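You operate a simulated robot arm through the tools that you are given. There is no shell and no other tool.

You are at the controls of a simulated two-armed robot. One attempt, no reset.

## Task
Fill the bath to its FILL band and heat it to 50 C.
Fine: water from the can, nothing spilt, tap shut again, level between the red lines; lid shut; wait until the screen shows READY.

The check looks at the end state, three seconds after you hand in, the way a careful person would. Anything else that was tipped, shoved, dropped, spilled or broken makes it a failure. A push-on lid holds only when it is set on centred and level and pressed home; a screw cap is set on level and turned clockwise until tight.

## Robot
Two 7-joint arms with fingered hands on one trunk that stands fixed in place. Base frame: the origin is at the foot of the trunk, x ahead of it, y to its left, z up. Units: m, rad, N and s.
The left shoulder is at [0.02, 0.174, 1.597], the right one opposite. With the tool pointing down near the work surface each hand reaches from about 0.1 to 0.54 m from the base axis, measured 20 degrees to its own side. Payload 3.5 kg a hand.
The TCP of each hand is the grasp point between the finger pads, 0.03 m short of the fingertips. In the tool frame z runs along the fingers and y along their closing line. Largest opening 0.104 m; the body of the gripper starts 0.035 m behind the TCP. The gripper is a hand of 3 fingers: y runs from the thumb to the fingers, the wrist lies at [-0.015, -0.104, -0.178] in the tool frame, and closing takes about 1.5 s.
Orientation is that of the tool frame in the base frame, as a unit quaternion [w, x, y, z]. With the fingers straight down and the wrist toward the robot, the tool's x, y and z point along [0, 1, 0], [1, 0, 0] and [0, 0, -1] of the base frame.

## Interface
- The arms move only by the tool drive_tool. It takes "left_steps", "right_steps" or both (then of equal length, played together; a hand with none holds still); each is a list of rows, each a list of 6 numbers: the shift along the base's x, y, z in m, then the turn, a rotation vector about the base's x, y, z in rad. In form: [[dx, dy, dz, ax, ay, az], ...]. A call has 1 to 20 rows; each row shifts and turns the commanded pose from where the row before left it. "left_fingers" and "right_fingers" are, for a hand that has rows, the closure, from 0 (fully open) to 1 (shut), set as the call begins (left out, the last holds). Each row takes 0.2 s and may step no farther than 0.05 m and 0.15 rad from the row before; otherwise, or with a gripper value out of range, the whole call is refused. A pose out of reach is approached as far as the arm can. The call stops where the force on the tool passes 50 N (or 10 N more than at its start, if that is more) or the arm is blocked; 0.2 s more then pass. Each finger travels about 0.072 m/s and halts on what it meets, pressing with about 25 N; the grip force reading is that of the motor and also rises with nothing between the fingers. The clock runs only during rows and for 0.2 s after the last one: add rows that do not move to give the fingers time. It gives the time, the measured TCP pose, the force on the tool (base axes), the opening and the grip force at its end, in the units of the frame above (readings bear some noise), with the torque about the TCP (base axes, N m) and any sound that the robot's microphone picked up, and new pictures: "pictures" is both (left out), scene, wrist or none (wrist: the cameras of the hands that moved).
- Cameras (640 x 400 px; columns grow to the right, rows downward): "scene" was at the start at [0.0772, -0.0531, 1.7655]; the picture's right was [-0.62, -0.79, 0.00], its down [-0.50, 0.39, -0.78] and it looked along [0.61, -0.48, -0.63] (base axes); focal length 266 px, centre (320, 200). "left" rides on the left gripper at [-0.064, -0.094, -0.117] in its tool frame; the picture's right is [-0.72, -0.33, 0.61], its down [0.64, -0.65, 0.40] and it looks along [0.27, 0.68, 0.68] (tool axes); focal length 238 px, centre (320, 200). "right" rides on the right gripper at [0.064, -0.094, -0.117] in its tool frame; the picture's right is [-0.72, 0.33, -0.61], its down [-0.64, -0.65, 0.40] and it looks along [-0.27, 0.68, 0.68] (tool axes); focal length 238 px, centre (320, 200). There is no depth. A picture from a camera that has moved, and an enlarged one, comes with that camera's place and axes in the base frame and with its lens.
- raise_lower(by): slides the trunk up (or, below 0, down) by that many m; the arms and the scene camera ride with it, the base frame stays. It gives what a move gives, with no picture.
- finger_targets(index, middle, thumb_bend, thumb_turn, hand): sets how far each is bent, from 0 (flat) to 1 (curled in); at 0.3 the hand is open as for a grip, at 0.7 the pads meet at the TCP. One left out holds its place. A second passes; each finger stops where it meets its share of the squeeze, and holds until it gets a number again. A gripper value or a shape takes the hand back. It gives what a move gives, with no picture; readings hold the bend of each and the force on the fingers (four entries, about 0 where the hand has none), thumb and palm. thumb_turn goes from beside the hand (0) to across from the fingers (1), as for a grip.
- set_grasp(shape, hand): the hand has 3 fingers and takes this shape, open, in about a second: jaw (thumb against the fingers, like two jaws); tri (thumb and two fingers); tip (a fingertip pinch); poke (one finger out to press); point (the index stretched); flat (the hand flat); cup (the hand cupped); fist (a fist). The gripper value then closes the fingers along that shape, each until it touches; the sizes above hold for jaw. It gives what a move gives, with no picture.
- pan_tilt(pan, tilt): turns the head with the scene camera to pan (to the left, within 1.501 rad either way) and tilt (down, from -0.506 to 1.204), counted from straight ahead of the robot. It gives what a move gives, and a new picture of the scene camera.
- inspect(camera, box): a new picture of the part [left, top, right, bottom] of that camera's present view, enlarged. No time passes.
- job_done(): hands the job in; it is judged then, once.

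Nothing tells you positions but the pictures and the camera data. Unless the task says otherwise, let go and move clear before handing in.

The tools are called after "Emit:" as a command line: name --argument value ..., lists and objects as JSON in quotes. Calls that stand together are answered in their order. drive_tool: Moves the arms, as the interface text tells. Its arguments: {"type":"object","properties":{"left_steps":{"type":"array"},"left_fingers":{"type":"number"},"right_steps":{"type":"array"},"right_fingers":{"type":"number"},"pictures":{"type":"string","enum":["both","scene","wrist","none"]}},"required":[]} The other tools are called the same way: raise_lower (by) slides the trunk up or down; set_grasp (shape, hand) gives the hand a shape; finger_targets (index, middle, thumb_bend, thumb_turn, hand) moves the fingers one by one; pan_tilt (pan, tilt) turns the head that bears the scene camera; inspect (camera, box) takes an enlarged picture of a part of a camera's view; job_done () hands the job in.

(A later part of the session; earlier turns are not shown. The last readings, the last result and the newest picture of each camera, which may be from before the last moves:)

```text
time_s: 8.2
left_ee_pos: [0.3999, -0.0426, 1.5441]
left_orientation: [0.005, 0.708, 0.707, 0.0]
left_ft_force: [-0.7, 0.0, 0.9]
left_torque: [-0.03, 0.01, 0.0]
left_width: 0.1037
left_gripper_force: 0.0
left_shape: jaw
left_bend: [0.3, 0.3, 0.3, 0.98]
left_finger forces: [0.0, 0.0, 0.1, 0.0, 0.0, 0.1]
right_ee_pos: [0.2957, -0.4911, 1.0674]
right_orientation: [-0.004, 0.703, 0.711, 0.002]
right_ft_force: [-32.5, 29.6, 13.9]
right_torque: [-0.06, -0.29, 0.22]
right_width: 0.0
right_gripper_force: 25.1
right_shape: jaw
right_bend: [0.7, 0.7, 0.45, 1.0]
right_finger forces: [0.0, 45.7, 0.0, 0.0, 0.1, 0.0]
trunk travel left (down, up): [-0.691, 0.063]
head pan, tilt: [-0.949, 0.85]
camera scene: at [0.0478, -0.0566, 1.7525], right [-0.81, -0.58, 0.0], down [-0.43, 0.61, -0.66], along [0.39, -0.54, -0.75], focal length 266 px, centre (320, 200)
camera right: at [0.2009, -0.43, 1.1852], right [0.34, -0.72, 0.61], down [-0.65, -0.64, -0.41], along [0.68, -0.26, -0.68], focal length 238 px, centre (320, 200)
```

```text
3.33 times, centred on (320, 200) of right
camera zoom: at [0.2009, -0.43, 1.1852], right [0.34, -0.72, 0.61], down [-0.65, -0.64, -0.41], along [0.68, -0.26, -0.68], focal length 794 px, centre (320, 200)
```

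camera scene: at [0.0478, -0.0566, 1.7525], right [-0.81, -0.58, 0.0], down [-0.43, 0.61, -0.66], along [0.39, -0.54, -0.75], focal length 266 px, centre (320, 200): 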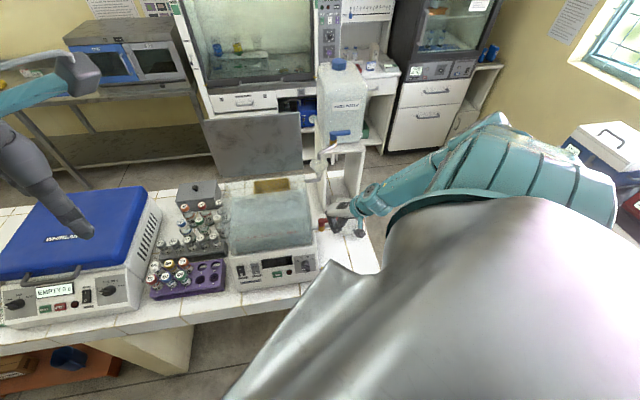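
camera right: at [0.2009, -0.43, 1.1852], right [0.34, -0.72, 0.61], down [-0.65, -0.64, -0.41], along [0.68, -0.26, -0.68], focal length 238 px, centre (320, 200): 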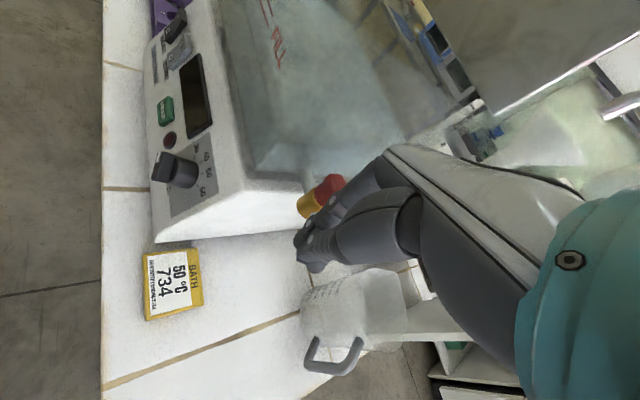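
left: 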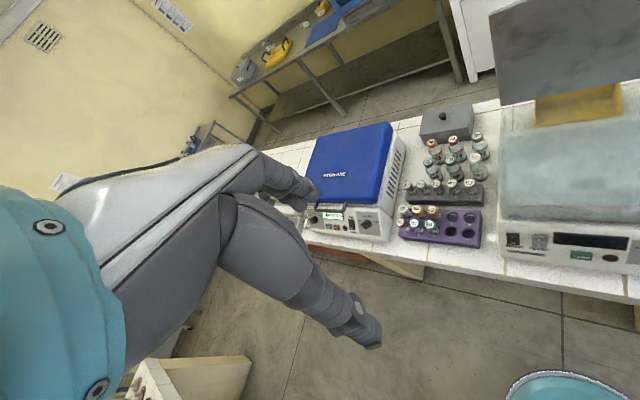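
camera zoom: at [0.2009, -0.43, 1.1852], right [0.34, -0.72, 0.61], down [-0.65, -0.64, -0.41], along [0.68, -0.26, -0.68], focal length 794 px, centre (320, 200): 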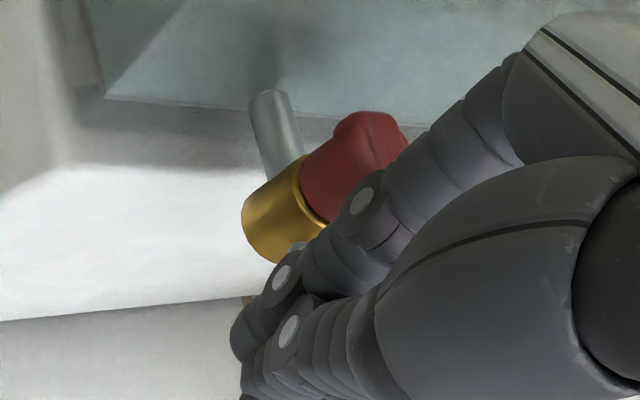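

It does not turn away from me (44 N with no motion; the trunk gave instead). I back off now and take a close look at the tank from the front before deciding which lever position is shut.

Emit:
drive_tool --right_steps '[[-0.007, 0.007, 0, 0, 0, 0], [-0.014, 0.014, 0, 0, 0, 0], [-0.014, 0.014, 0.01, 0, 0, 0], [-0.014, 0.014, 0.03, 0, 0, 0], [-0.01, 0.02, 0.03, 0, 0, -0.1], [0.0, 0.03, 0.03, 0, 0, -0.13], [0.0, 0.03, 0.03, 0, 0, -0.13], [0.0, 0.03, 0.02, 0, 0, -0.13], [0.0, 0.03, 0.0, 0, 0, -0.13]]' --pictures "both"

```text
time_s: 10.2
left_ee_pos: [0.4076, -0.0485, 1.5421]
left_orientation: [0.001, 0.707, 0.707, -0.001]
left_ft_force: [0.5, -0.1, -0.3]
left_torque: [-0.01, 0.02, 0.0]
left_width: 0.1037
left_gripper_force: 0.1
left_shape: jaw
left_bend: [0.3, 0.3, 0.3, 0.98]
left_finger forces: [0.2, 0.0, 0.0, 0.1, 0.0, 0.0]
right_ee_pos: [0.2456, -0.3112, 1.2162]
right_orientation: [-0.001, 0.889, 0.458, -0.001]
right_ft_force: [-1.1, -0.5, 0.2]
right_torque: [-0.01, -0.03, 0.0]
right_width: 0.0
right_gripper_force: 24.8
right_shape: jaw
right_bend: [0.7, 0.7, 0.47, 1.0]
right_finger forces: [0.0, 0.0, 0.0, 0.0, 0.0, 0.0]
trunk travel left (down, up): [-0.691, 0.063]
head pan, tilt: [-0.949, 0.85]
camera scene: at [0.0559, -0.0619, 1.7519], right [-0.81, -0.58, 0.0], down [-0.44, 0.61, -0.66], along [0.38, -0.54, -0.75], focal length 266 px, centre (320, 200)
camera right: at [0.2069, -0.2046, 1.3338], right [-0.15, -0.77, 0.61], down [-0.9, -0.14, -0.4], along [0.4, -0.62, -0.68], focal length 238 px, centre (320, 200)
```

scene: 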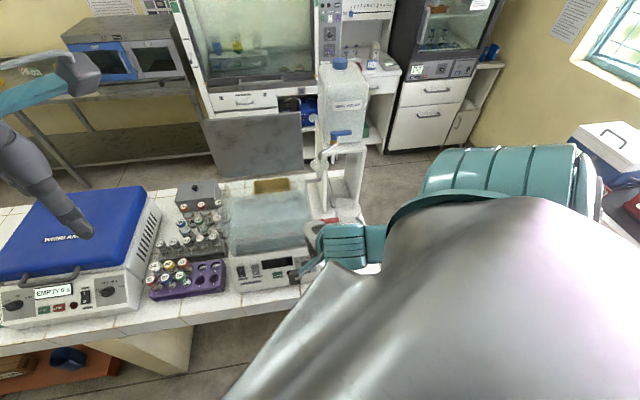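
right: 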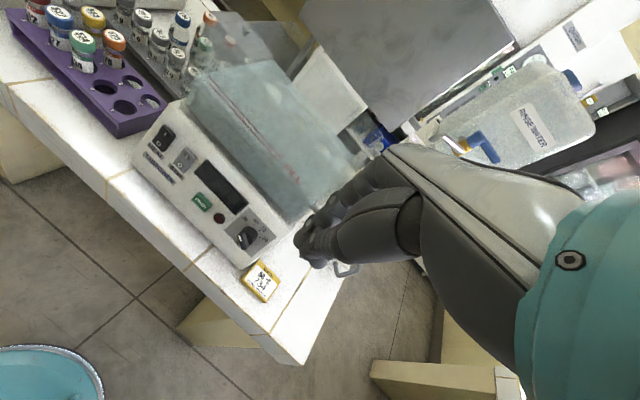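

Emit:
inspect --camera "right" --box '[130, 60, 370, 260]'

Emit:
inspect --camera "right" --box '[180, 60, 360, 220]'

Emit:
inspect --camera "right" --box '[140, 110, 290, 260]'

```text
2.00 times, centred on (250, 160) of right
camera zoom: at [0.2069, -0.2046, 1.3338], right [-0.15, -0.77, 0.61], down [-0.9, -0.14, -0.4], along [0.4, -0.62, -0.68], focal length 477 px, centre (460, 280)
```

zoom: 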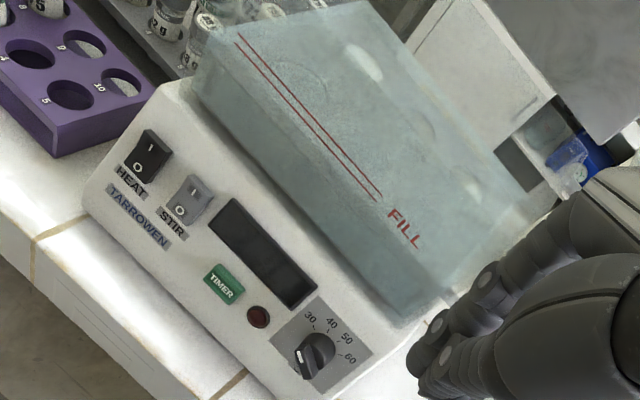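

```text
2.50 times, centred on (270, 140) of right
camera zoom: at [0.2069, -0.2046, 1.3338], right [-0.15, -0.77, 0.61], down [-0.9, -0.14, -0.4], along [0.4, -0.62, -0.68], focal length 596 px, centre (445, 350)
```

zoom: 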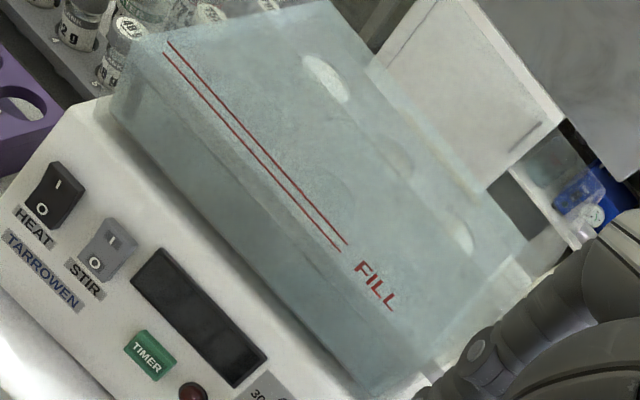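

```text
2.67 times, centred on (215, 185) of right
camera zoom: at [0.2069, -0.2046, 1.3338], right [-0.15, -0.77, 0.61], down [-0.9, -0.14, -0.4], along [0.4, -0.62, -0.68], focal length 636 px, centre (600, 240)
```

zoom: 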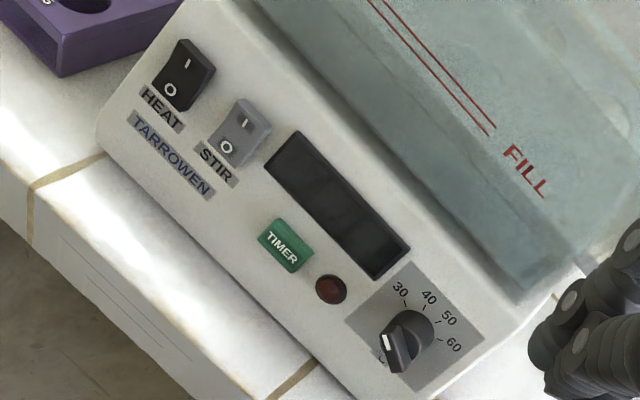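

The front view doesn't settle whether there's already some water below the FILL lines (level vs drain height matters for which lever position is shut). I'll bring the left hand's camera low in front of the tank as a level gauge, while moving the right hand aside.

Emit:
drive_tool --left_steps '[[-0.005, -0.0145, -0.03, 0, 0, -0.1455], [-0.005, -0.0145, -0.03, 0, 0, -0.1455], [-0.005, -0.0145, -0.03, 0, 0, -0.1455], [-0.005, -0.0145, -0.03, 0, 0, -0.1455], [-0.005, -0.0145, -0.03, 0, 0, -0.1455], [-0.005, -0.0145, -0.03, 0, 0, -0.1455], [-0.005, -0.0145, -0.03, 0, 0, -0.1455], [-0.005, -0.0145, -0.03, 0, 0, -0.1455], [-0.005, -0.0145, -0.03, -0.099, -0.099, 0], [-0.005, -0.0145, -0.03, -0.099, -0.099, 0], [-0.005, -0.0145, -0.03, -0.099, -0.099, 0], [-0.005, -0.0145, -0.03, -0.099, -0.099, 0], [-0.003, -0.0145, -0.03, -0.099, -0.099, 0]]' --right_steps '[[0.001, -0.038, 0.01, 0, 0, 0], [0.001, -0.038, 0.01, 0, 0, 0], [0.001, -0.038, 0.01, 0, 0, 0], [0.001, -0.038, 0.01, 0, 0, 0], [0.001, -0.038, 0.01, 0, 0, 0], [0, 0, 0, 0, 0, 0], [0, 0, 0, 0, 0, 0], [0, 0, 0, 0, 0, 0], [0, 0, 0, 0, 0, 0], [0, 0, 0, 0, 0, 0], [0, 0, 0, 0, 0, 0], [0, 0, 0, 0, 0, 0], [0, 0, 0, 0, 0, 0]]' --pictures "both"

```text
time_s: 13.0
left_ee_pos: [0.3951, -0.1933, 1.1594]
left_orientation: [0.247, 0.943, 0.175, 0.137]
left_ft_force: [0.2, 0.1, -0.3]
left_torque: [-0.05, -0.02, -0.02]
left_width: 0.104
left_gripper_force: 0.0
left_shape: jaw
left_bend: [0.3, 0.3, 0.3, 0.97]
left_finger forces: [0.0, 0.1, 0.1, 0.0, 0.0, 0.0]
left hand out of reach, approached as far as the arm can: row 11, 12, 13
right_ee_pos: [0.2511, -0.5043, 1.2631]
right_orientation: [-0.001, 0.889, 0.458, -0.001]
right_ft_force: [-0.9, -0.1, -0.3]
right_torque: [0.01, 0.02, -0.01]
right_width: 0.0
right_gripper_force: 24.7
right_shape: jaw
right_bend: [0.7, 0.7, 0.47, 1.0]
right_finger forces: [0.0, 0.0, 0.0, 0.0, 0.0, 0.1]
trunk travel left (down, up): [-0.691, 0.063]
head pan, tilt: [-0.949, 0.85]
camera scene: at [0.0577, -0.0657, 1.7517], right [-0.81, -0.58, 0.0], down [-0.44, 0.61, -0.66], along [0.38, -0.54, -0.75], focal length 266 px, centre (320, 200)
camera right: at [0.2117, -0.3966, 1.3806], right [-0.15, -0.78, 0.61], down [-0.9, -0.14, -0.4], along [0.4, -0.61, -0.68], focal length 238 px, centre (320, 200)
camera left: at [0.2729, -0.0932, 1.1967], right [-0.52, -0.27, -0.81], down [0.54, 0.62, -0.56], along [0.65, -0.74, -0.18], focal length 238 px, centre (320, 200)
```

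scene: 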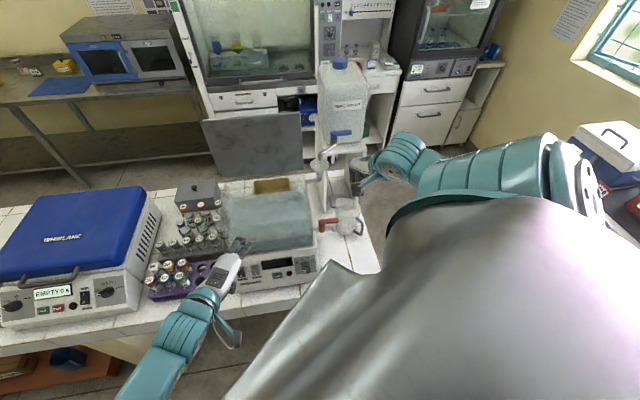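
right: 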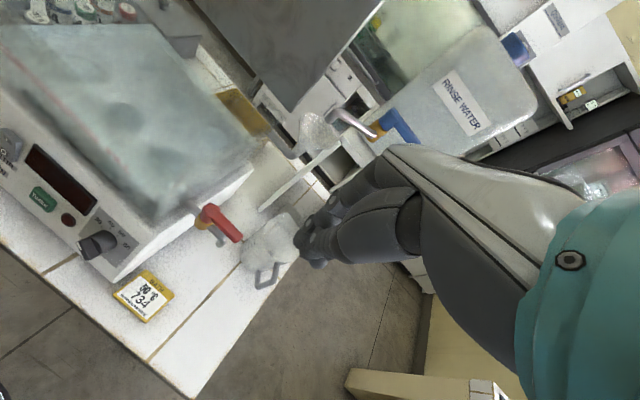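
left: 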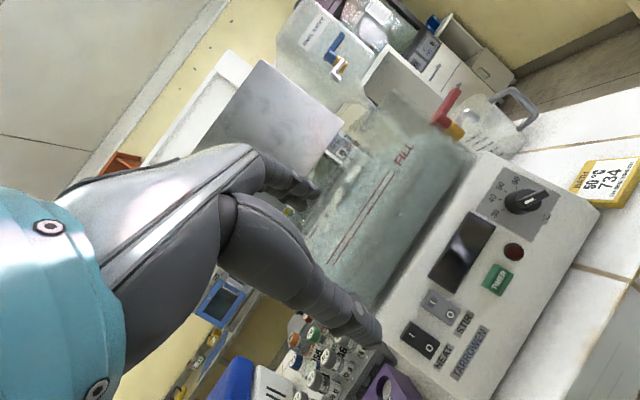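

Now the left camera sees the tank front at a low angle. I zoom there for the water level and lever orientations.

Emit:
inspect --camera "left" --box '[290, 80, 530, 330]'

Emit:
inspect --camera "left" --box '[400, 60, 560, 180]'

Emit:
inspect --camera "left" --box '[260, 0, 460, 140]'

Emit:
inspect --camera "scene" --box '[160, 220, 320, 320]'

```text
1.60 times, centred on (410, 205) of left
camera zoom: at [0.2729, -0.0932, 1.1967], right [-0.52, -0.27, -0.81], down [0.54, 0.62, -0.56], along [0.65, -0.74, -0.18], focal length 381 px, centre (176, 192)
```

zoom: 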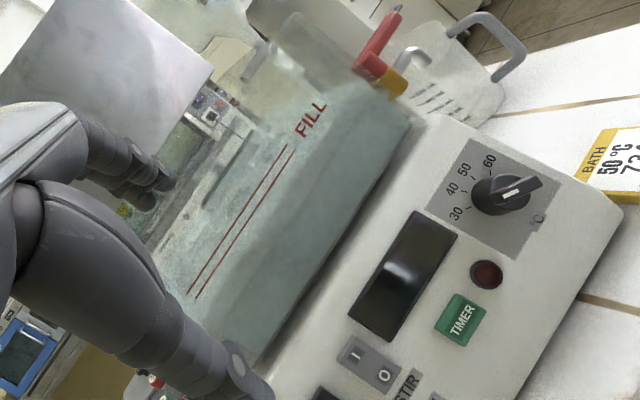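

```text
3.33 times, centred on (480, 120) of left
camera zoom: at [0.2729, -0.0932, 1.1967], right [-0.52, -0.27, -0.81], down [0.54, 0.62, -0.56], along [0.65, -0.74, -0.18], focal length 794 px, centre (-213, 467)
```

zoom: 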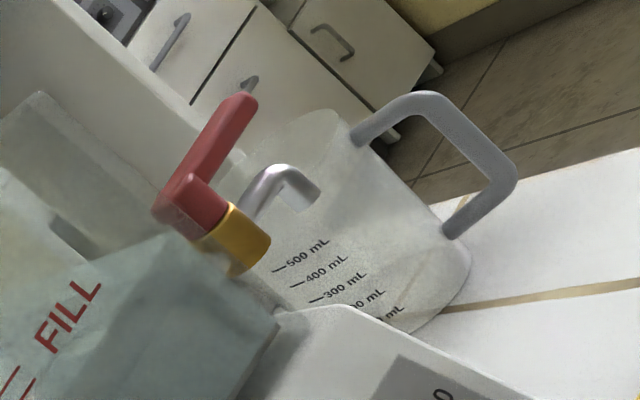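

```text
2.86 times, centred on (360, 70) of left
camera zoom: at [0.2729, -0.0932, 1.1967], right [-0.52, -0.27, -0.81], down [0.54, 0.62, -0.56], along [0.65, -0.74, -0.18], focal length 681 px, centre (206, 571)
```

zoom: 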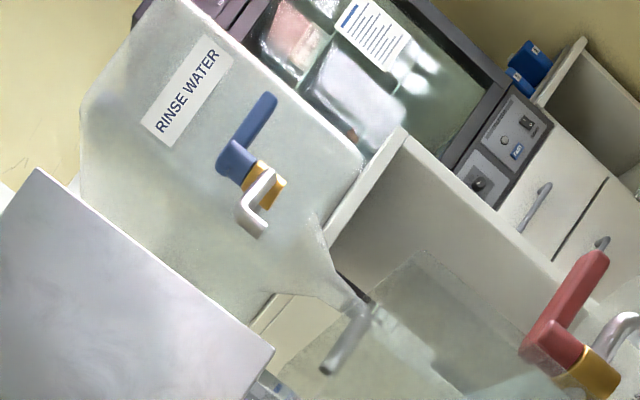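

```text
4.00 times, centred on (240, 270) of scene
camera zoom: at [0.0577, -0.0657, 1.7517], right [-0.81, -0.58, 0.0], down [-0.44, 0.61, -0.66], along [0.38, -0.54, -0.75], focal length 1064 px, centre (640, -80)
```

zoom: 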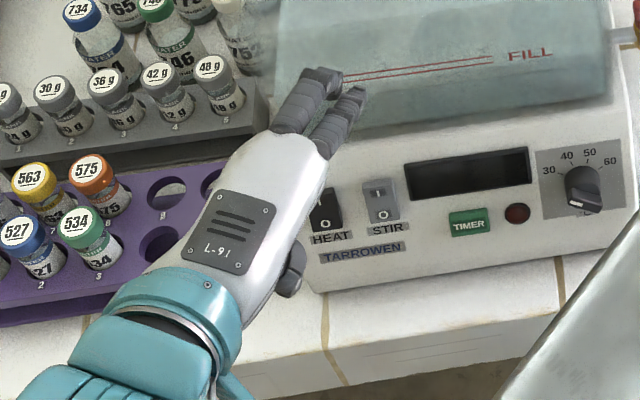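

I zoom tightly on the tank front between the FILL text and the base.

Emit:
inspect --camera "left" --box '[380, 120, 480, 200]'

Emit:
inspect --camera "left" --box '[330, 130, 450, 250]'

Emit:
inspect --camera "right" --box '[0, 20, 280, 260]'

```text
5.00 times, centred on (430, 160) of left
camera zoom: at [0.2729, -0.0932, 1.1967], right [-0.52, -0.27, -0.81], down [0.54, 0.62, -0.56], along [0.65, -0.74, -0.18], focal length 1192 px, centre (-230, 400)
```

zoom: 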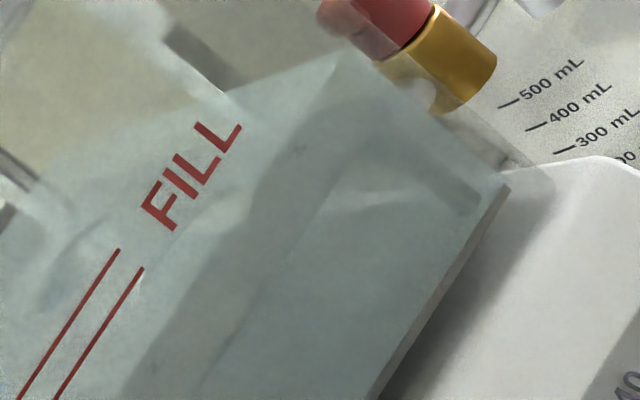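

```text
3.33 times, centred on (390, 190) of left
camera zoom: at [0.2729, -0.0932, 1.1967], right [-0.52, -0.27, -0.81], down [0.54, 0.62, -0.56], along [0.65, -0.74, -0.18], focal length 794 px, centre (87, 233)
```

zoom: 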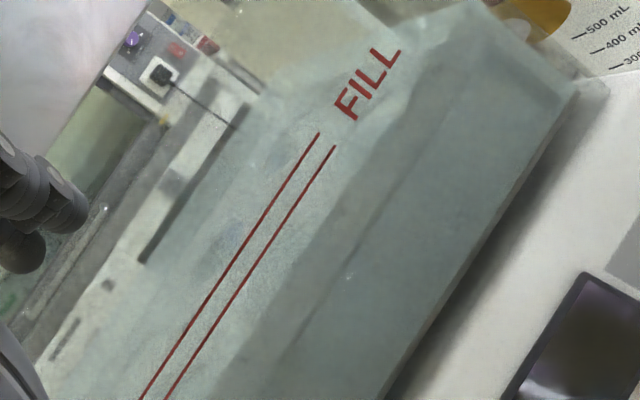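

```text
1.67 times, centred on (140, 140) of right
camera zoom: at [0.2117, -0.3966, 1.3806], right [-0.15, -0.78, 0.61], down [-0.9, -0.14, -0.4], along [0.4, -0.61, -0.68], focal length 397 px, centre (620, 300)
```

zoom: 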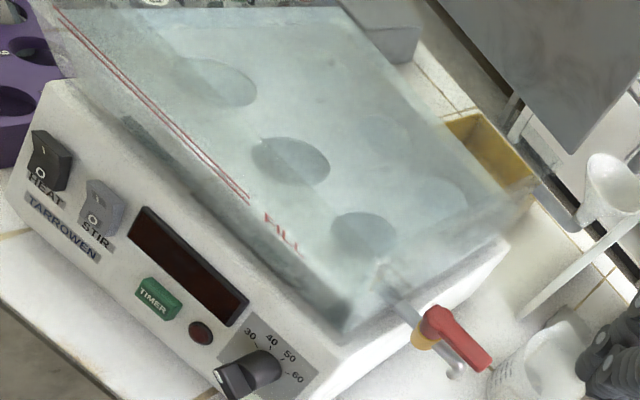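

The tinted volume looks like existing water, a bit over 1 cm below the FILL band and above the drain pipe, with nothing running out, so the drain is in fact shut in its current position (its stop confirmed that) and I'll leave it alone. Now I need precise geometry of the blue tap.

Emit:
inspect --camera "right" --box '[290, 80, 450, 200]'

Emit:
inspect --camera "scene" --box '[300, 110, 400, 190]'

Emit:
inspect --camera "left" --box '[300, 10, 400, 90]'

```text
3.33 times, centred on (370, 140) of right
camera zoom: at [0.2117, -0.3966, 1.3806], right [-0.15, -0.78, 0.61], down [-0.9, -0.14, -0.4], along [0.4, -0.61, -0.68], focal length 794 px, centre (153, 400)
```

zoom: 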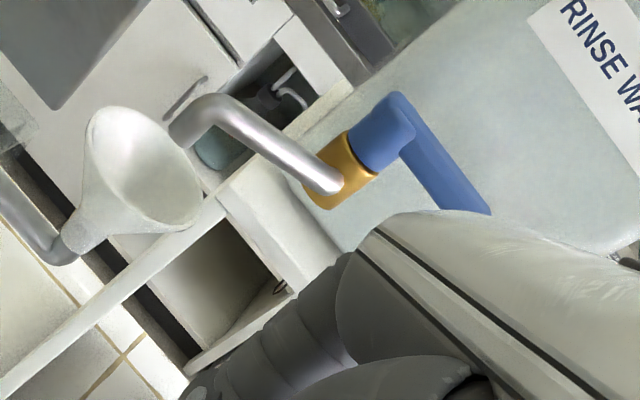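

```text
5.00 times, centred on (350, 150) of scene
camera zoom: at [0.0577, -0.0657, 1.7517], right [-0.81, -0.58, 0.0], down [-0.44, 0.61, -0.66], along [0.38, -0.54, -0.75], focal length 1330 px, centre (170, 450)
```

zoom: 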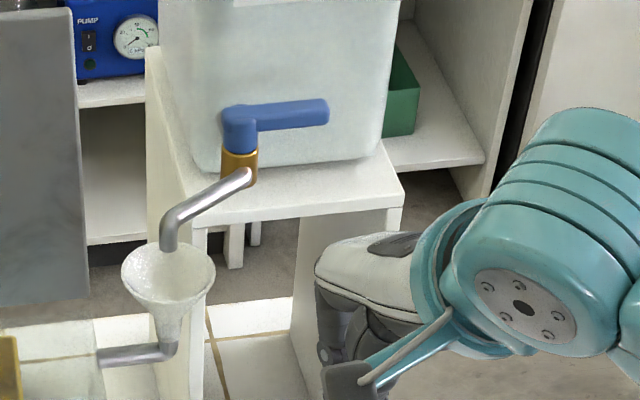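

```text
5.00 times, centred on (350, 50) of left
camera zoom: at [0.2729, -0.0932, 1.1967], right [-0.52, -0.27, -0.81], down [0.54, 0.62, -0.56], along [0.65, -0.74, -0.18], focal length 1192 px, centre (170, 950)
```

zoom: 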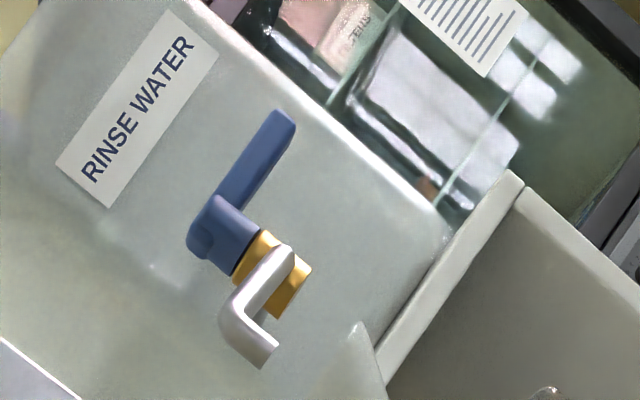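

Blue lever: pivot about [0.421,-0.646,1.266], pointing along +u to about [0.382,-0.681]; it should open by pulling its tip toward the robot. I bring the right hand above it with the jaw open to straddle it from above.

Emit:
drive_tool --right_steps '[[0.01, -0.01, 0.045, 0, 0, -0.083], [0.0236, -0.0296, 0.045, 0, 0, -0.083], [0.0236, -0.0296, 0.045, 0, 0, 0], [0.0236, -0.0296, 0.02, 0, 0, 0], [0.0236, -0.0296, 0.0, 0, 0, 0], [0.0236, -0.0296, 0.0, 0, 0, 0]]' --right_fingers 0.35 --pictures "both"

Emit:
inspect --camera "scene" --box '[290, 60, 410, 190]'

Emit:
inspect --camera "left" --box '[260, 0, 460, 140]'

```text
refused: row 2 steps farther than a row can; nothing moved
```

```text
3.08 times, centred on (350, 125) of scene
camera zoom: at [0.0577, -0.0657, 1.7517], right [-0.81, -0.58, 0.0], down [-0.44, 0.61, -0.66], along [0.38, -0.54, -0.75], focal length 818 px, centre (228, 431)
```

zoom: 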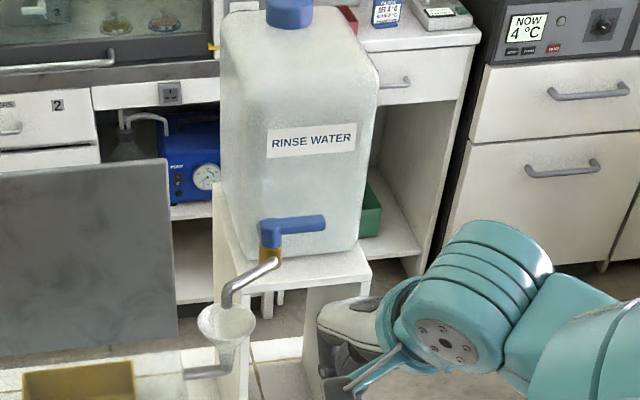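

```text
2.86 times, centred on (360, 70) of left
camera zoom: at [0.2729, -0.0932, 1.1967], right [-0.52, -0.27, -0.81], down [0.54, 0.62, -0.56], along [0.65, -0.74, -0.18], focal length 681 px, centre (206, 571)
```

zoom: 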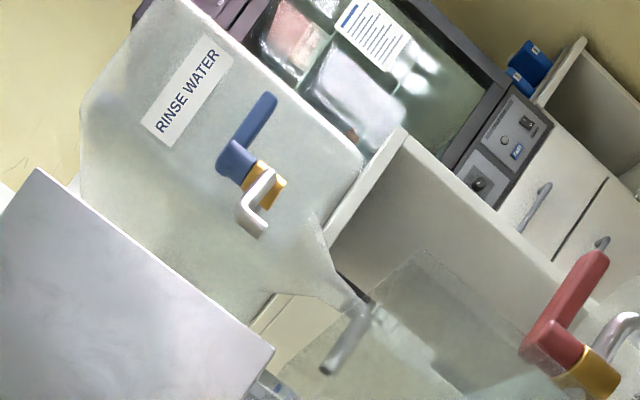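

The row was too long; nothing moved. I repeat it with shorter rows.

Emit:
drive_tool --right_steps '[[0.005, -0.005, 0.045, 0, 0, -0.083], [0.013, -0.016, 0.04, 0, 0, -0.083], [0.013, -0.016, 0.04, 0, 0, 0], [0.0236, -0.0296, 0.02, 0, 0, 0], [0.0236, -0.0296, 0.01, 0, 0, 0], [0.0236, -0.0296, 0.0, 0, 0, 0], [0.0236, -0.0296, 0.0, 0, 0, 0]]' --right_fingers 0.35 --pictures "both"

Emit:
inspect --camera "scene" --box '[290, 60, 410, 190]'

Emit:
inspect --camera "left" --box '[260, 0, 460, 140]'

```text
time_s: 14.6
left_ee_pos: [0.3967, -0.1934, 1.1593]
left_orientation: [0.245, 0.944, 0.175, 0.135]
left_ft_force: [-0.3, 0.2, 1.1]
left_torque: [0.0, -0.01, -0.01]
left_width: 0.104
left_gripper_force: 0.0
left_shape: jaw
left_bend: [0.3, 0.3, 0.3, 0.97]
left_finger forces: [0.0, 0.0, 0.0, 0.0, 0.0, 0.0]
right_ee_pos: [0.3763, -0.6583, 1.423]
right_orientation: [-0.001, 0.924, 0.383, 0.0]
right_ft_force: [0.4, 0.0, 0.3]
right_torque: [0.0, 0.01, 0.01]
right_width: 0.0675
right_gripper_force: 0.0
right_shape: jaw
right_bend: [0.28, 0.39, 0.62, 1.0]
right_finger forces: [0.0, 0.0, 0.0, 0.0, 0.1, 0.0]
trunk travel left (down, up): [-0.691, 0.063]
head pan, tilt: [-0.949, 0.85]
camera scene: at [0.0567, -0.0648, 1.7517], right [-0.81, -0.58, 0.0], down [-0.44, 0.61, -0.66], along [0.38, -0.54, -0.75], focal length 266 px, centre (320, 200)
camera right: at [0.3543, -0.5468, 1.5403], right [-0.28, -0.74, 0.61], down [-0.92, 0.01, -0.4], along [0.29, -0.67, -0.68], focal length 238 px, centre (320, 200)
```

scene: 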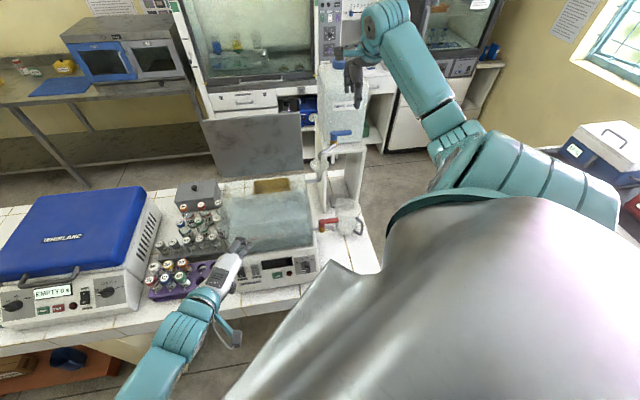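
right: 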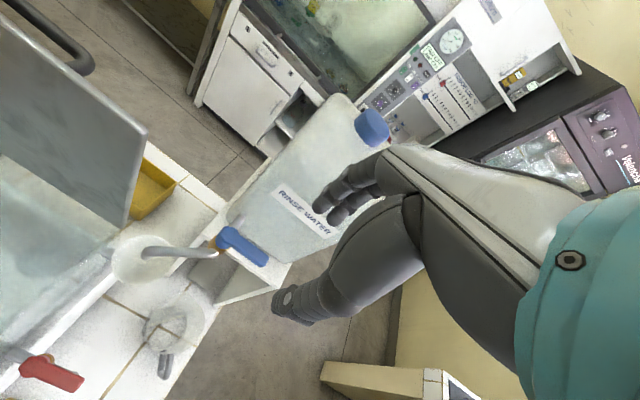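

```text
3.08 times, centred on (350, 125) of scene
camera zoom: at [0.0567, -0.0648, 1.7517], right [-0.81, -0.58, 0.0], down [-0.44, 0.61, -0.66], along [0.38, -0.54, -0.75], focal length 818 px, centre (228, 431)
```

zoom: 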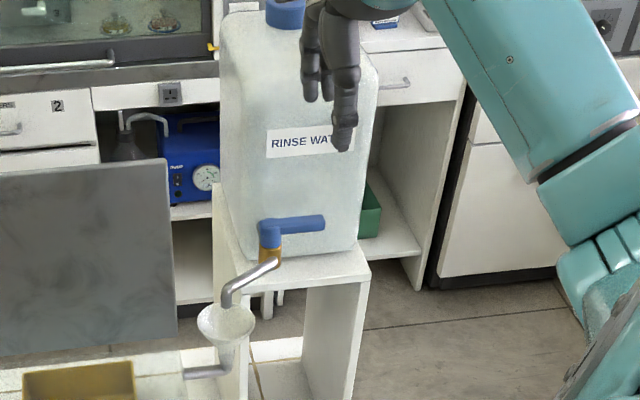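

```text
2.86 times, centred on (360, 70) of left
camera zoom: at [0.2722, -0.0928, 1.1973], right [-0.52, -0.27, -0.81], down [0.54, 0.62, -0.57], along [0.65, -0.74, -0.18], focal length 681 px, centre (206, 571)
```

zoom: 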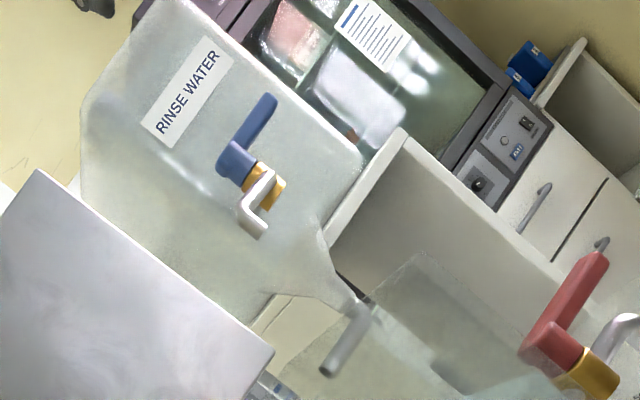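

I zoom the right camera for lever and can-face clearance.

Emit:
inspect --camera "right" --box '[100, 170, 340, 330]'

```text
2.50 times, centred on (220, 250) of right
camera zoom: at [0.3543, -0.5468, 1.5403], right [-0.28, -0.74, 0.61], down [-0.92, 0.01, -0.4], along [0.29, -0.67, -0.68], focal length 596 px, centre (570, 75)
```

zoom: 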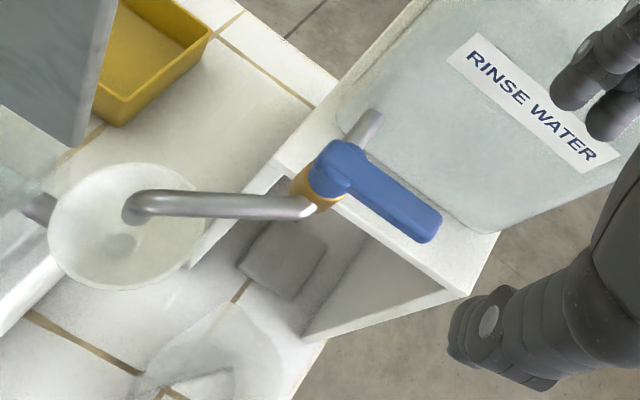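

Lever at v≈0.76, can face at v≈0.83, leaving room for the fingers behind it. I shift slightly forward and descend so the jaw straddles the lever.

Emit:
drive_tool --right_steps '[[0.0127, -0.0127, -0.02, 0, 0, 0], [0, 0, -0.04, 0, 0, 0], [0, 0, -0.04, 0, 0, 0], [0, 0, -0.03, 0, 0, 0], [0, 0, -0.015, 0, 0, 0]]' --pictures "both"

Emit:
inspect --camera "scene" --box '[290, 80, 410, 180]'

Emit:
inspect --camera "left" --box '[280, 0, 420, 100]'

Emit:
inspect --camera "right" --box '[150, 150, 400, 350]'

```text
time_s: 15.8
left_ee_pos: [0.3946, -0.1928, 1.1601]
left_orientation: [0.246, 0.943, 0.175, 0.137]
left_ft_force: [0.2, 0.3, -0.2]
left_torque: [0.0, -0.02, -0.01]
left_width: 0.104
left_gripper_force: 0.0
left_shape: jaw
left_bend: [0.3, 0.3, 0.3, 0.97]
left_finger forces: [0.0, 0.0, 0.0, 0.0, 0.0, 0.0]
right_ee_pos: [0.3854, -0.6678, 1.2765]
right_orientation: [0.0, 0.924, 0.383, -0.001]
right_ft_force: [-0.2, 0.1, 0.2]
right_torque: [0.0, -0.01, 0.03]
right_width: 0.0672
right_gripper_force: 0.1
right_shape: jaw
right_bend: [0.28, 0.39, 0.62, 1.0]
right_finger forces: [0.0, 0.1, 0.1, 0.1, 0.1, 0.1]
trunk travel left (down, up): [-0.691, 0.063]
head pan, tilt: [-0.949, 0.85]
camera scene: at [0.055, -0.0636, 1.7519], right [-0.81, -0.58, 0.0], down [-0.44, 0.61, -0.66], along [0.38, -0.54, -0.75], focal length 266 px, centre (320, 200)
camera right: at [0.3646, -0.5574, 1.3935], right [-0.28, -0.74, 0.61], down [-0.91, 0.01, -0.4], along [0.29, -0.67, -0.68], focal length 238 px, centre (320, 200)
```

scene: 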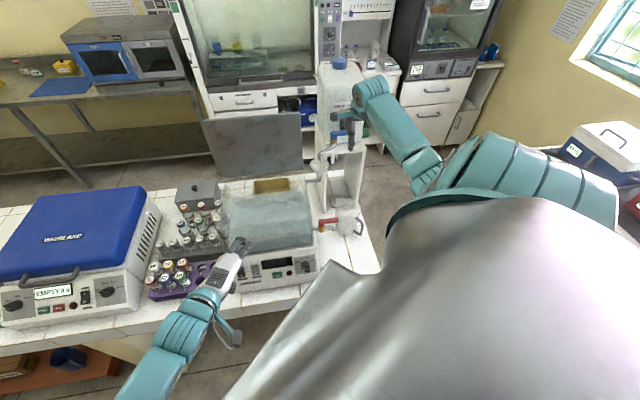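
right: 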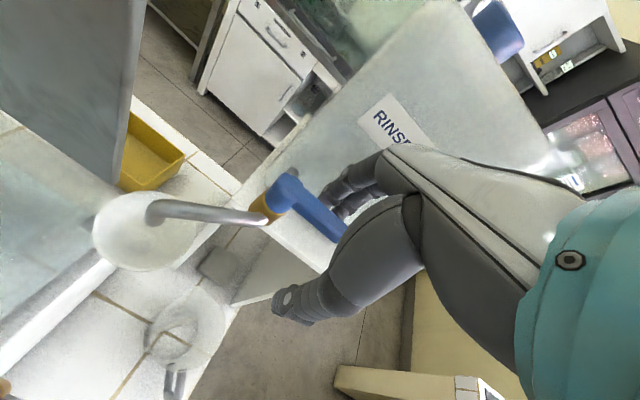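

```text
4.00 times, centred on (350, 130) of scene
camera zoom: at [0.055, -0.0636, 1.7519], right [-0.81, -0.58, 0.0], down [-0.44, 0.61, -0.66], along [0.38, -0.54, -0.75], focal length 1064 px, centre (200, 480)
```

zoom: 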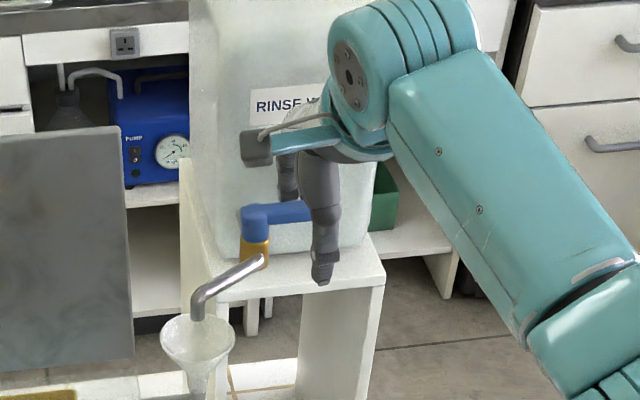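

```text
4.00 times, centred on (350, 50) of left
camera zoom: at [0.271, -0.092, 1.1977], right [-0.52, -0.28, -0.81], down [0.54, 0.62, -0.57], along [0.65, -0.74, -0.17], focal length 953 px, centre (200, 800)
```

zoom: 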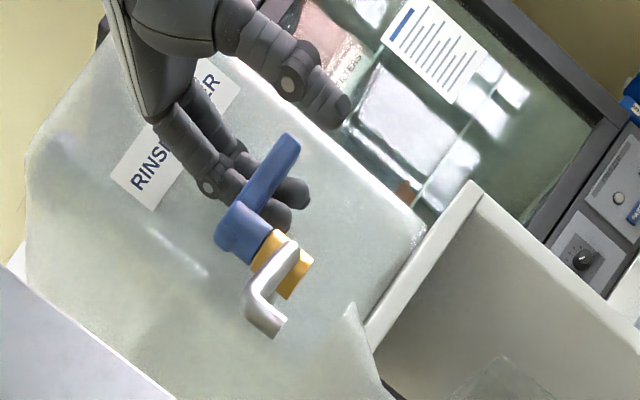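

```text
2.00 times, centred on (275, 250) of right
camera zoom: at [0.3646, -0.5574, 1.3935], right [-0.28, -0.74, 0.61], down [-0.91, 0.01, -0.4], along [0.29, -0.67, -0.68], focal length 477 px, centre (410, 100)
```

zoom: 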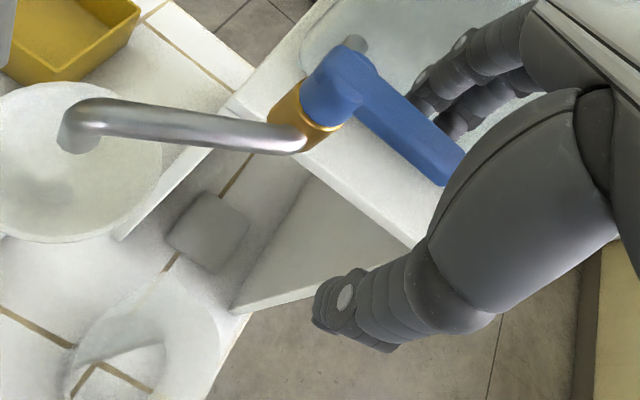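

The jaw straddles the lever: two fingers behind, thumb in front. I pull toward the robot in small steps and check for flow.

Emit:
drive_tool --right_steps '[[-0.0035, 0.0035, 0, 0, 0, 0], [-0.0035, 0.0035, 0, 0, 0, 0], [-0.0035, 0.0035, 0, 0, 0, 0], [-0.0035, 0.0035, 0, 0, 0, 0]]' --pictures "both"

Emit:
inspect --camera "scene" --box '[290, 100, 390, 180]'

Emit:
inspect --camera "left" --box '[280, 0, 420, 100]'

Emit:
inspect --camera "right" --box '[80, 130, 330, 330]'

```text
time_s: 16.8
left_ee_pos: [0.3954, -0.1927, 1.1585]
left_orientation: [0.246, 0.944, 0.175, 0.137]
left_ft_force: [-0.6, -0.8, 0.6]
left_torque: [0.01, 0.01, 0.03]
left_width: 0.1039
left_gripper_force: 0.0
left_shape: jaw
left_bend: [0.3, 0.3, 0.3, 0.97]
left_finger forces: [0.0, 0.0, 0.0, 0.1, 0.0, 0.0]
right_ee_pos: [0.3708, -0.6549, 1.2761]
right_orientation: [0.0, 0.924, 0.383, 0.001]
right_ft_force: [-0.3, -1.4, -1.2]
right_torque: [-0.01, 0.04, -0.05]
right_width: 0.0682
right_gripper_force: 0.1
right_shape: jaw
right_bend: [0.27, 0.39, 0.62, 1.0]
right_finger forces: [1.4, 0.0, 0.1, 0.1, 0.1, 0.0]
trunk travel left (down, up): [-0.691, 0.063]
head pan, tilt: [-0.949, 0.85]
camera scene: at [0.0551, -0.0639, 1.7518], right [-0.81, -0.58, 0.0], down [-0.44, 0.61, -0.66], along [0.38, -0.54, -0.75], focal length 266 px, centre (320, 200)
camera right: at [0.3513, -0.5441, 1.3938], right [-0.28, -0.74, 0.61], down [-0.91, 0.01, -0.4], along [0.29, -0.67, -0.68], focal length 238 px, centre (320, 200)
```

scene: 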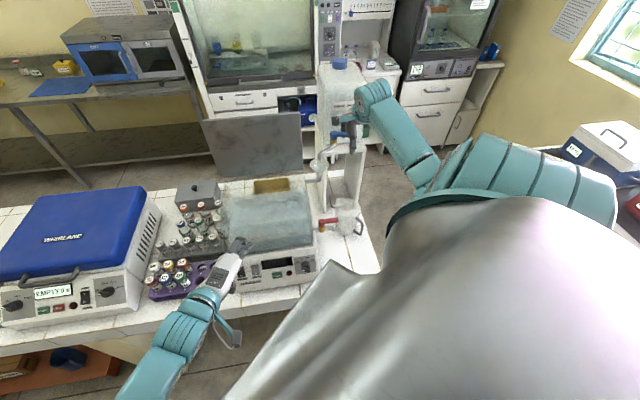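
right: 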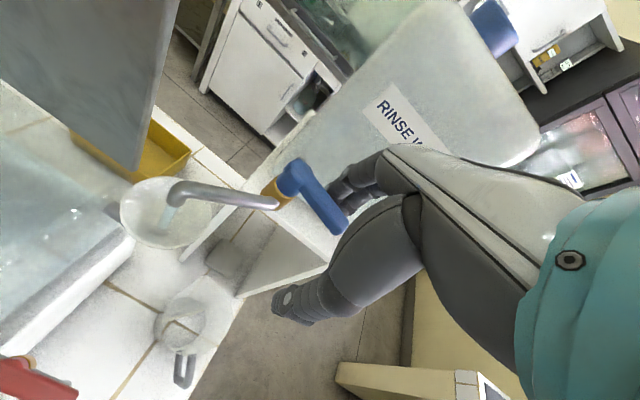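

```text
5.00 times, centred on (340, 140) of scene
camera zoom: at [0.0551, -0.0639, 1.7518], right [-0.81, -0.58, 0.0], down [-0.44, 0.61, -0.66], along [0.38, -0.54, -0.75], focal length 1330 px, centre (220, 500)
```

zoom: 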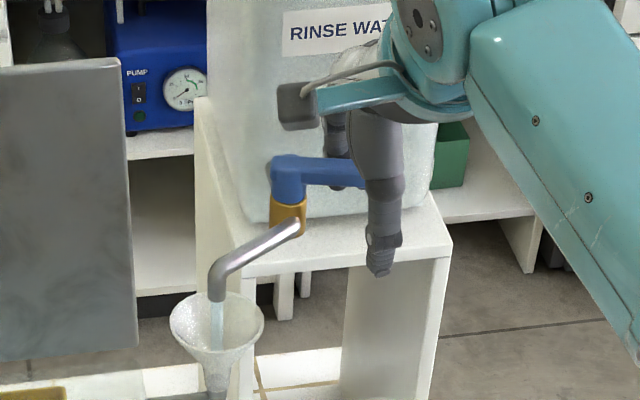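

```text
4.00 times, centred on (350, 50) of left
camera zoom: at [0.2711, -0.0922, 1.1976], right [-0.52, -0.27, -0.81], down [0.54, 0.62, -0.57], along [0.65, -0.74, -0.17], focal length 953 px, centre (200, 800)
```

zoom: 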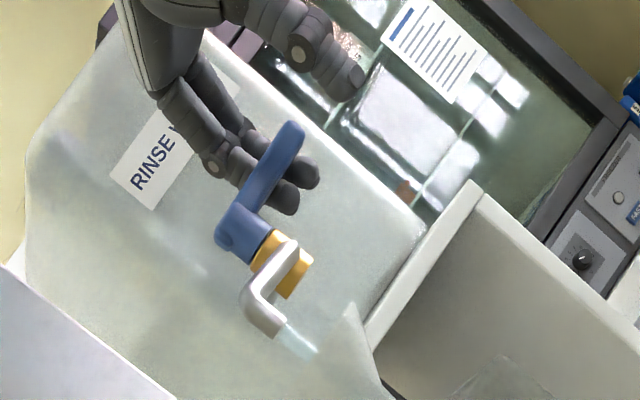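

```text
2.00 times, centred on (205, 230) of right
camera zoom: at [0.3513, -0.5441, 1.3938], right [-0.28, -0.74, 0.61], down [-0.91, 0.01, -0.4], along [0.29, -0.67, -0.68], focal length 477 px, centre (550, 140)
```

zoom: 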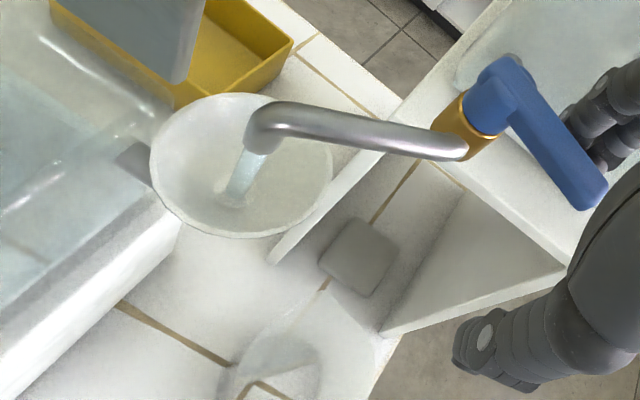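

Water now runs from the spout cleanly into the funnel. I hold here, take a baseline of the level, and let it run for a couple of seconds.

Emit:
inspect --camera "left" --box '[380, 120, 480, 200]'

Emit:
drive_tool --right_steps '[[0, 0, 0, 0, 0, 0], [0, 0, 0, 0, 0, 0], [0, 0, 0, 0, 0, 0], [0, 0, 0, 0, 0, 0], [0, 0, 0, 0, 0, 0], [0, 0, 0, 0, 0, 0], [0, 0, 0, 0, 0, 0], [0, 0, 0, 0, 0, 0], [0, 0, 0, 0, 0, 0]]' --pictures "none"

Emit:
inspect --camera "left" --box '[380, 120, 480, 200]'

Emit:
inspect --camera "right" --box '[0, 130, 250, 330]'

Emit:
inspect --camera "scene" --box '[220, 140, 380, 260]'

```text
5.00 times, centred on (430, 160) of left
camera zoom: at [0.2711, -0.0922, 1.1976], right [-0.52, -0.27, -0.81], down [0.54, 0.62, -0.57], along [0.65, -0.74, -0.17], focal length 1192 px, centre (-230, 400)
```

zoom: 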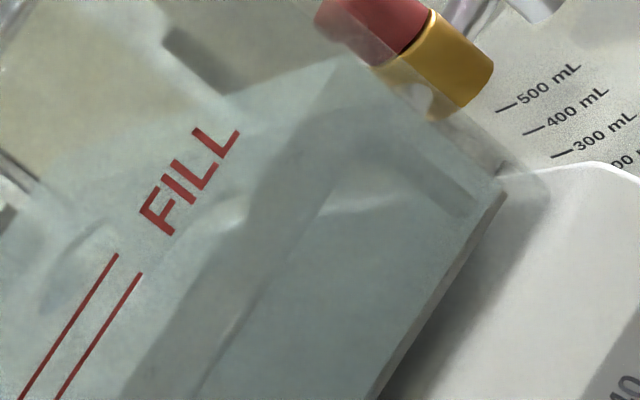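

```text
time_s: 18.8
left_ee_pos: [0.395, -0.1933, 1.158]
left_orientation: [0.246, 0.943, 0.175, 0.136]
left_ft_force: [-0.6, 0.8, -0.2]
left_torque: [-0.02, 0.01, -0.01]
left_width: 0.1038
left_gripper_force: 0.2
left_shape: jaw
left_bend: [0.3, 0.3, 0.3, 0.97]
left_finger forces: [0.0, 0.0, 0.1, 0.0, 0.0, 0.1]
right_ee_pos: [0.3722, -0.6553, 1.2756]
right_orientation: [0.0, 0.924, 0.382, -0.001]
right_ft_force: [0.9, -0.3, -0.5]
right_torque: [0.01, 0.01, -0.04]
right_width: 0.0678
right_gripper_force: 0.2
right_shape: jaw
right_bend: [0.28, 0.39, 0.62, 1.0]
right_finger forces: [0.6, 0.0, 0.0, 0.1, 0.0, 0.1]
trunk travel left (down, up): [-0.691, 0.063]
head pan, tilt: [-0.949, 0.85]
```

```text
5.00 times, centred on (430, 160) of left
camera zoom: at [0.2713, -0.0922, 1.1976], right [-0.52, -0.27, -0.81], down [0.54, 0.62, -0.57], along [0.65, -0.74, -0.17], focal length 1192 px, centre (-230, 400)
```

zoom: 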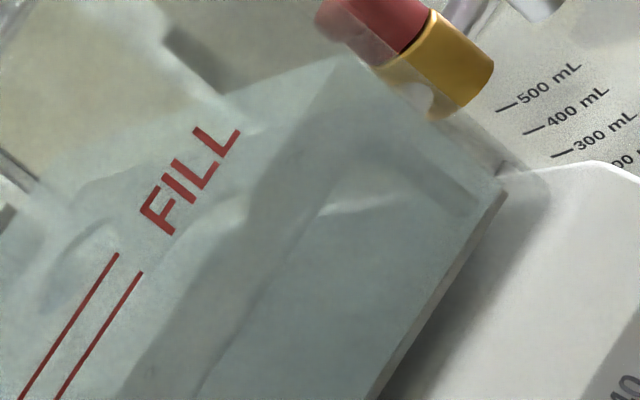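

```text
2.00 times, centred on (125, 230) of right
camera zoom: at [0.3516, -0.5441, 1.3937], right [-0.28, -0.74, 0.61], down [-0.91, 0.01, -0.4], along [0.29, -0.67, -0.68], focal length 477 px, centre (710, 140)
```

zoom: 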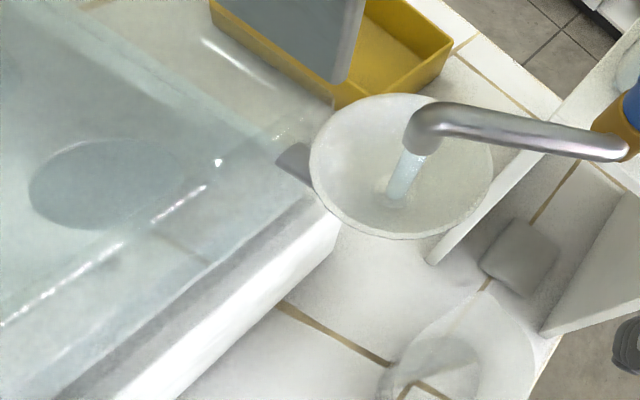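

```text
3.33 times, centred on (300, 200) of scene
camera zoom: at [0.0554, -0.0639, 1.7518], right [-0.81, -0.58, 0.0], down [-0.44, 0.61, -0.66], along [0.38, -0.54, -0.75], focal length 886 px, centre (387, 200)
```

zoom: 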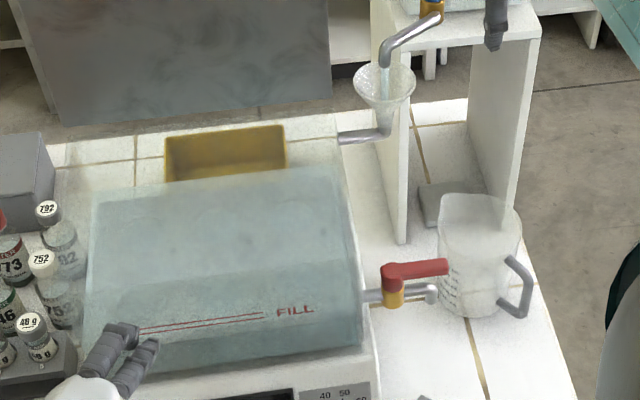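

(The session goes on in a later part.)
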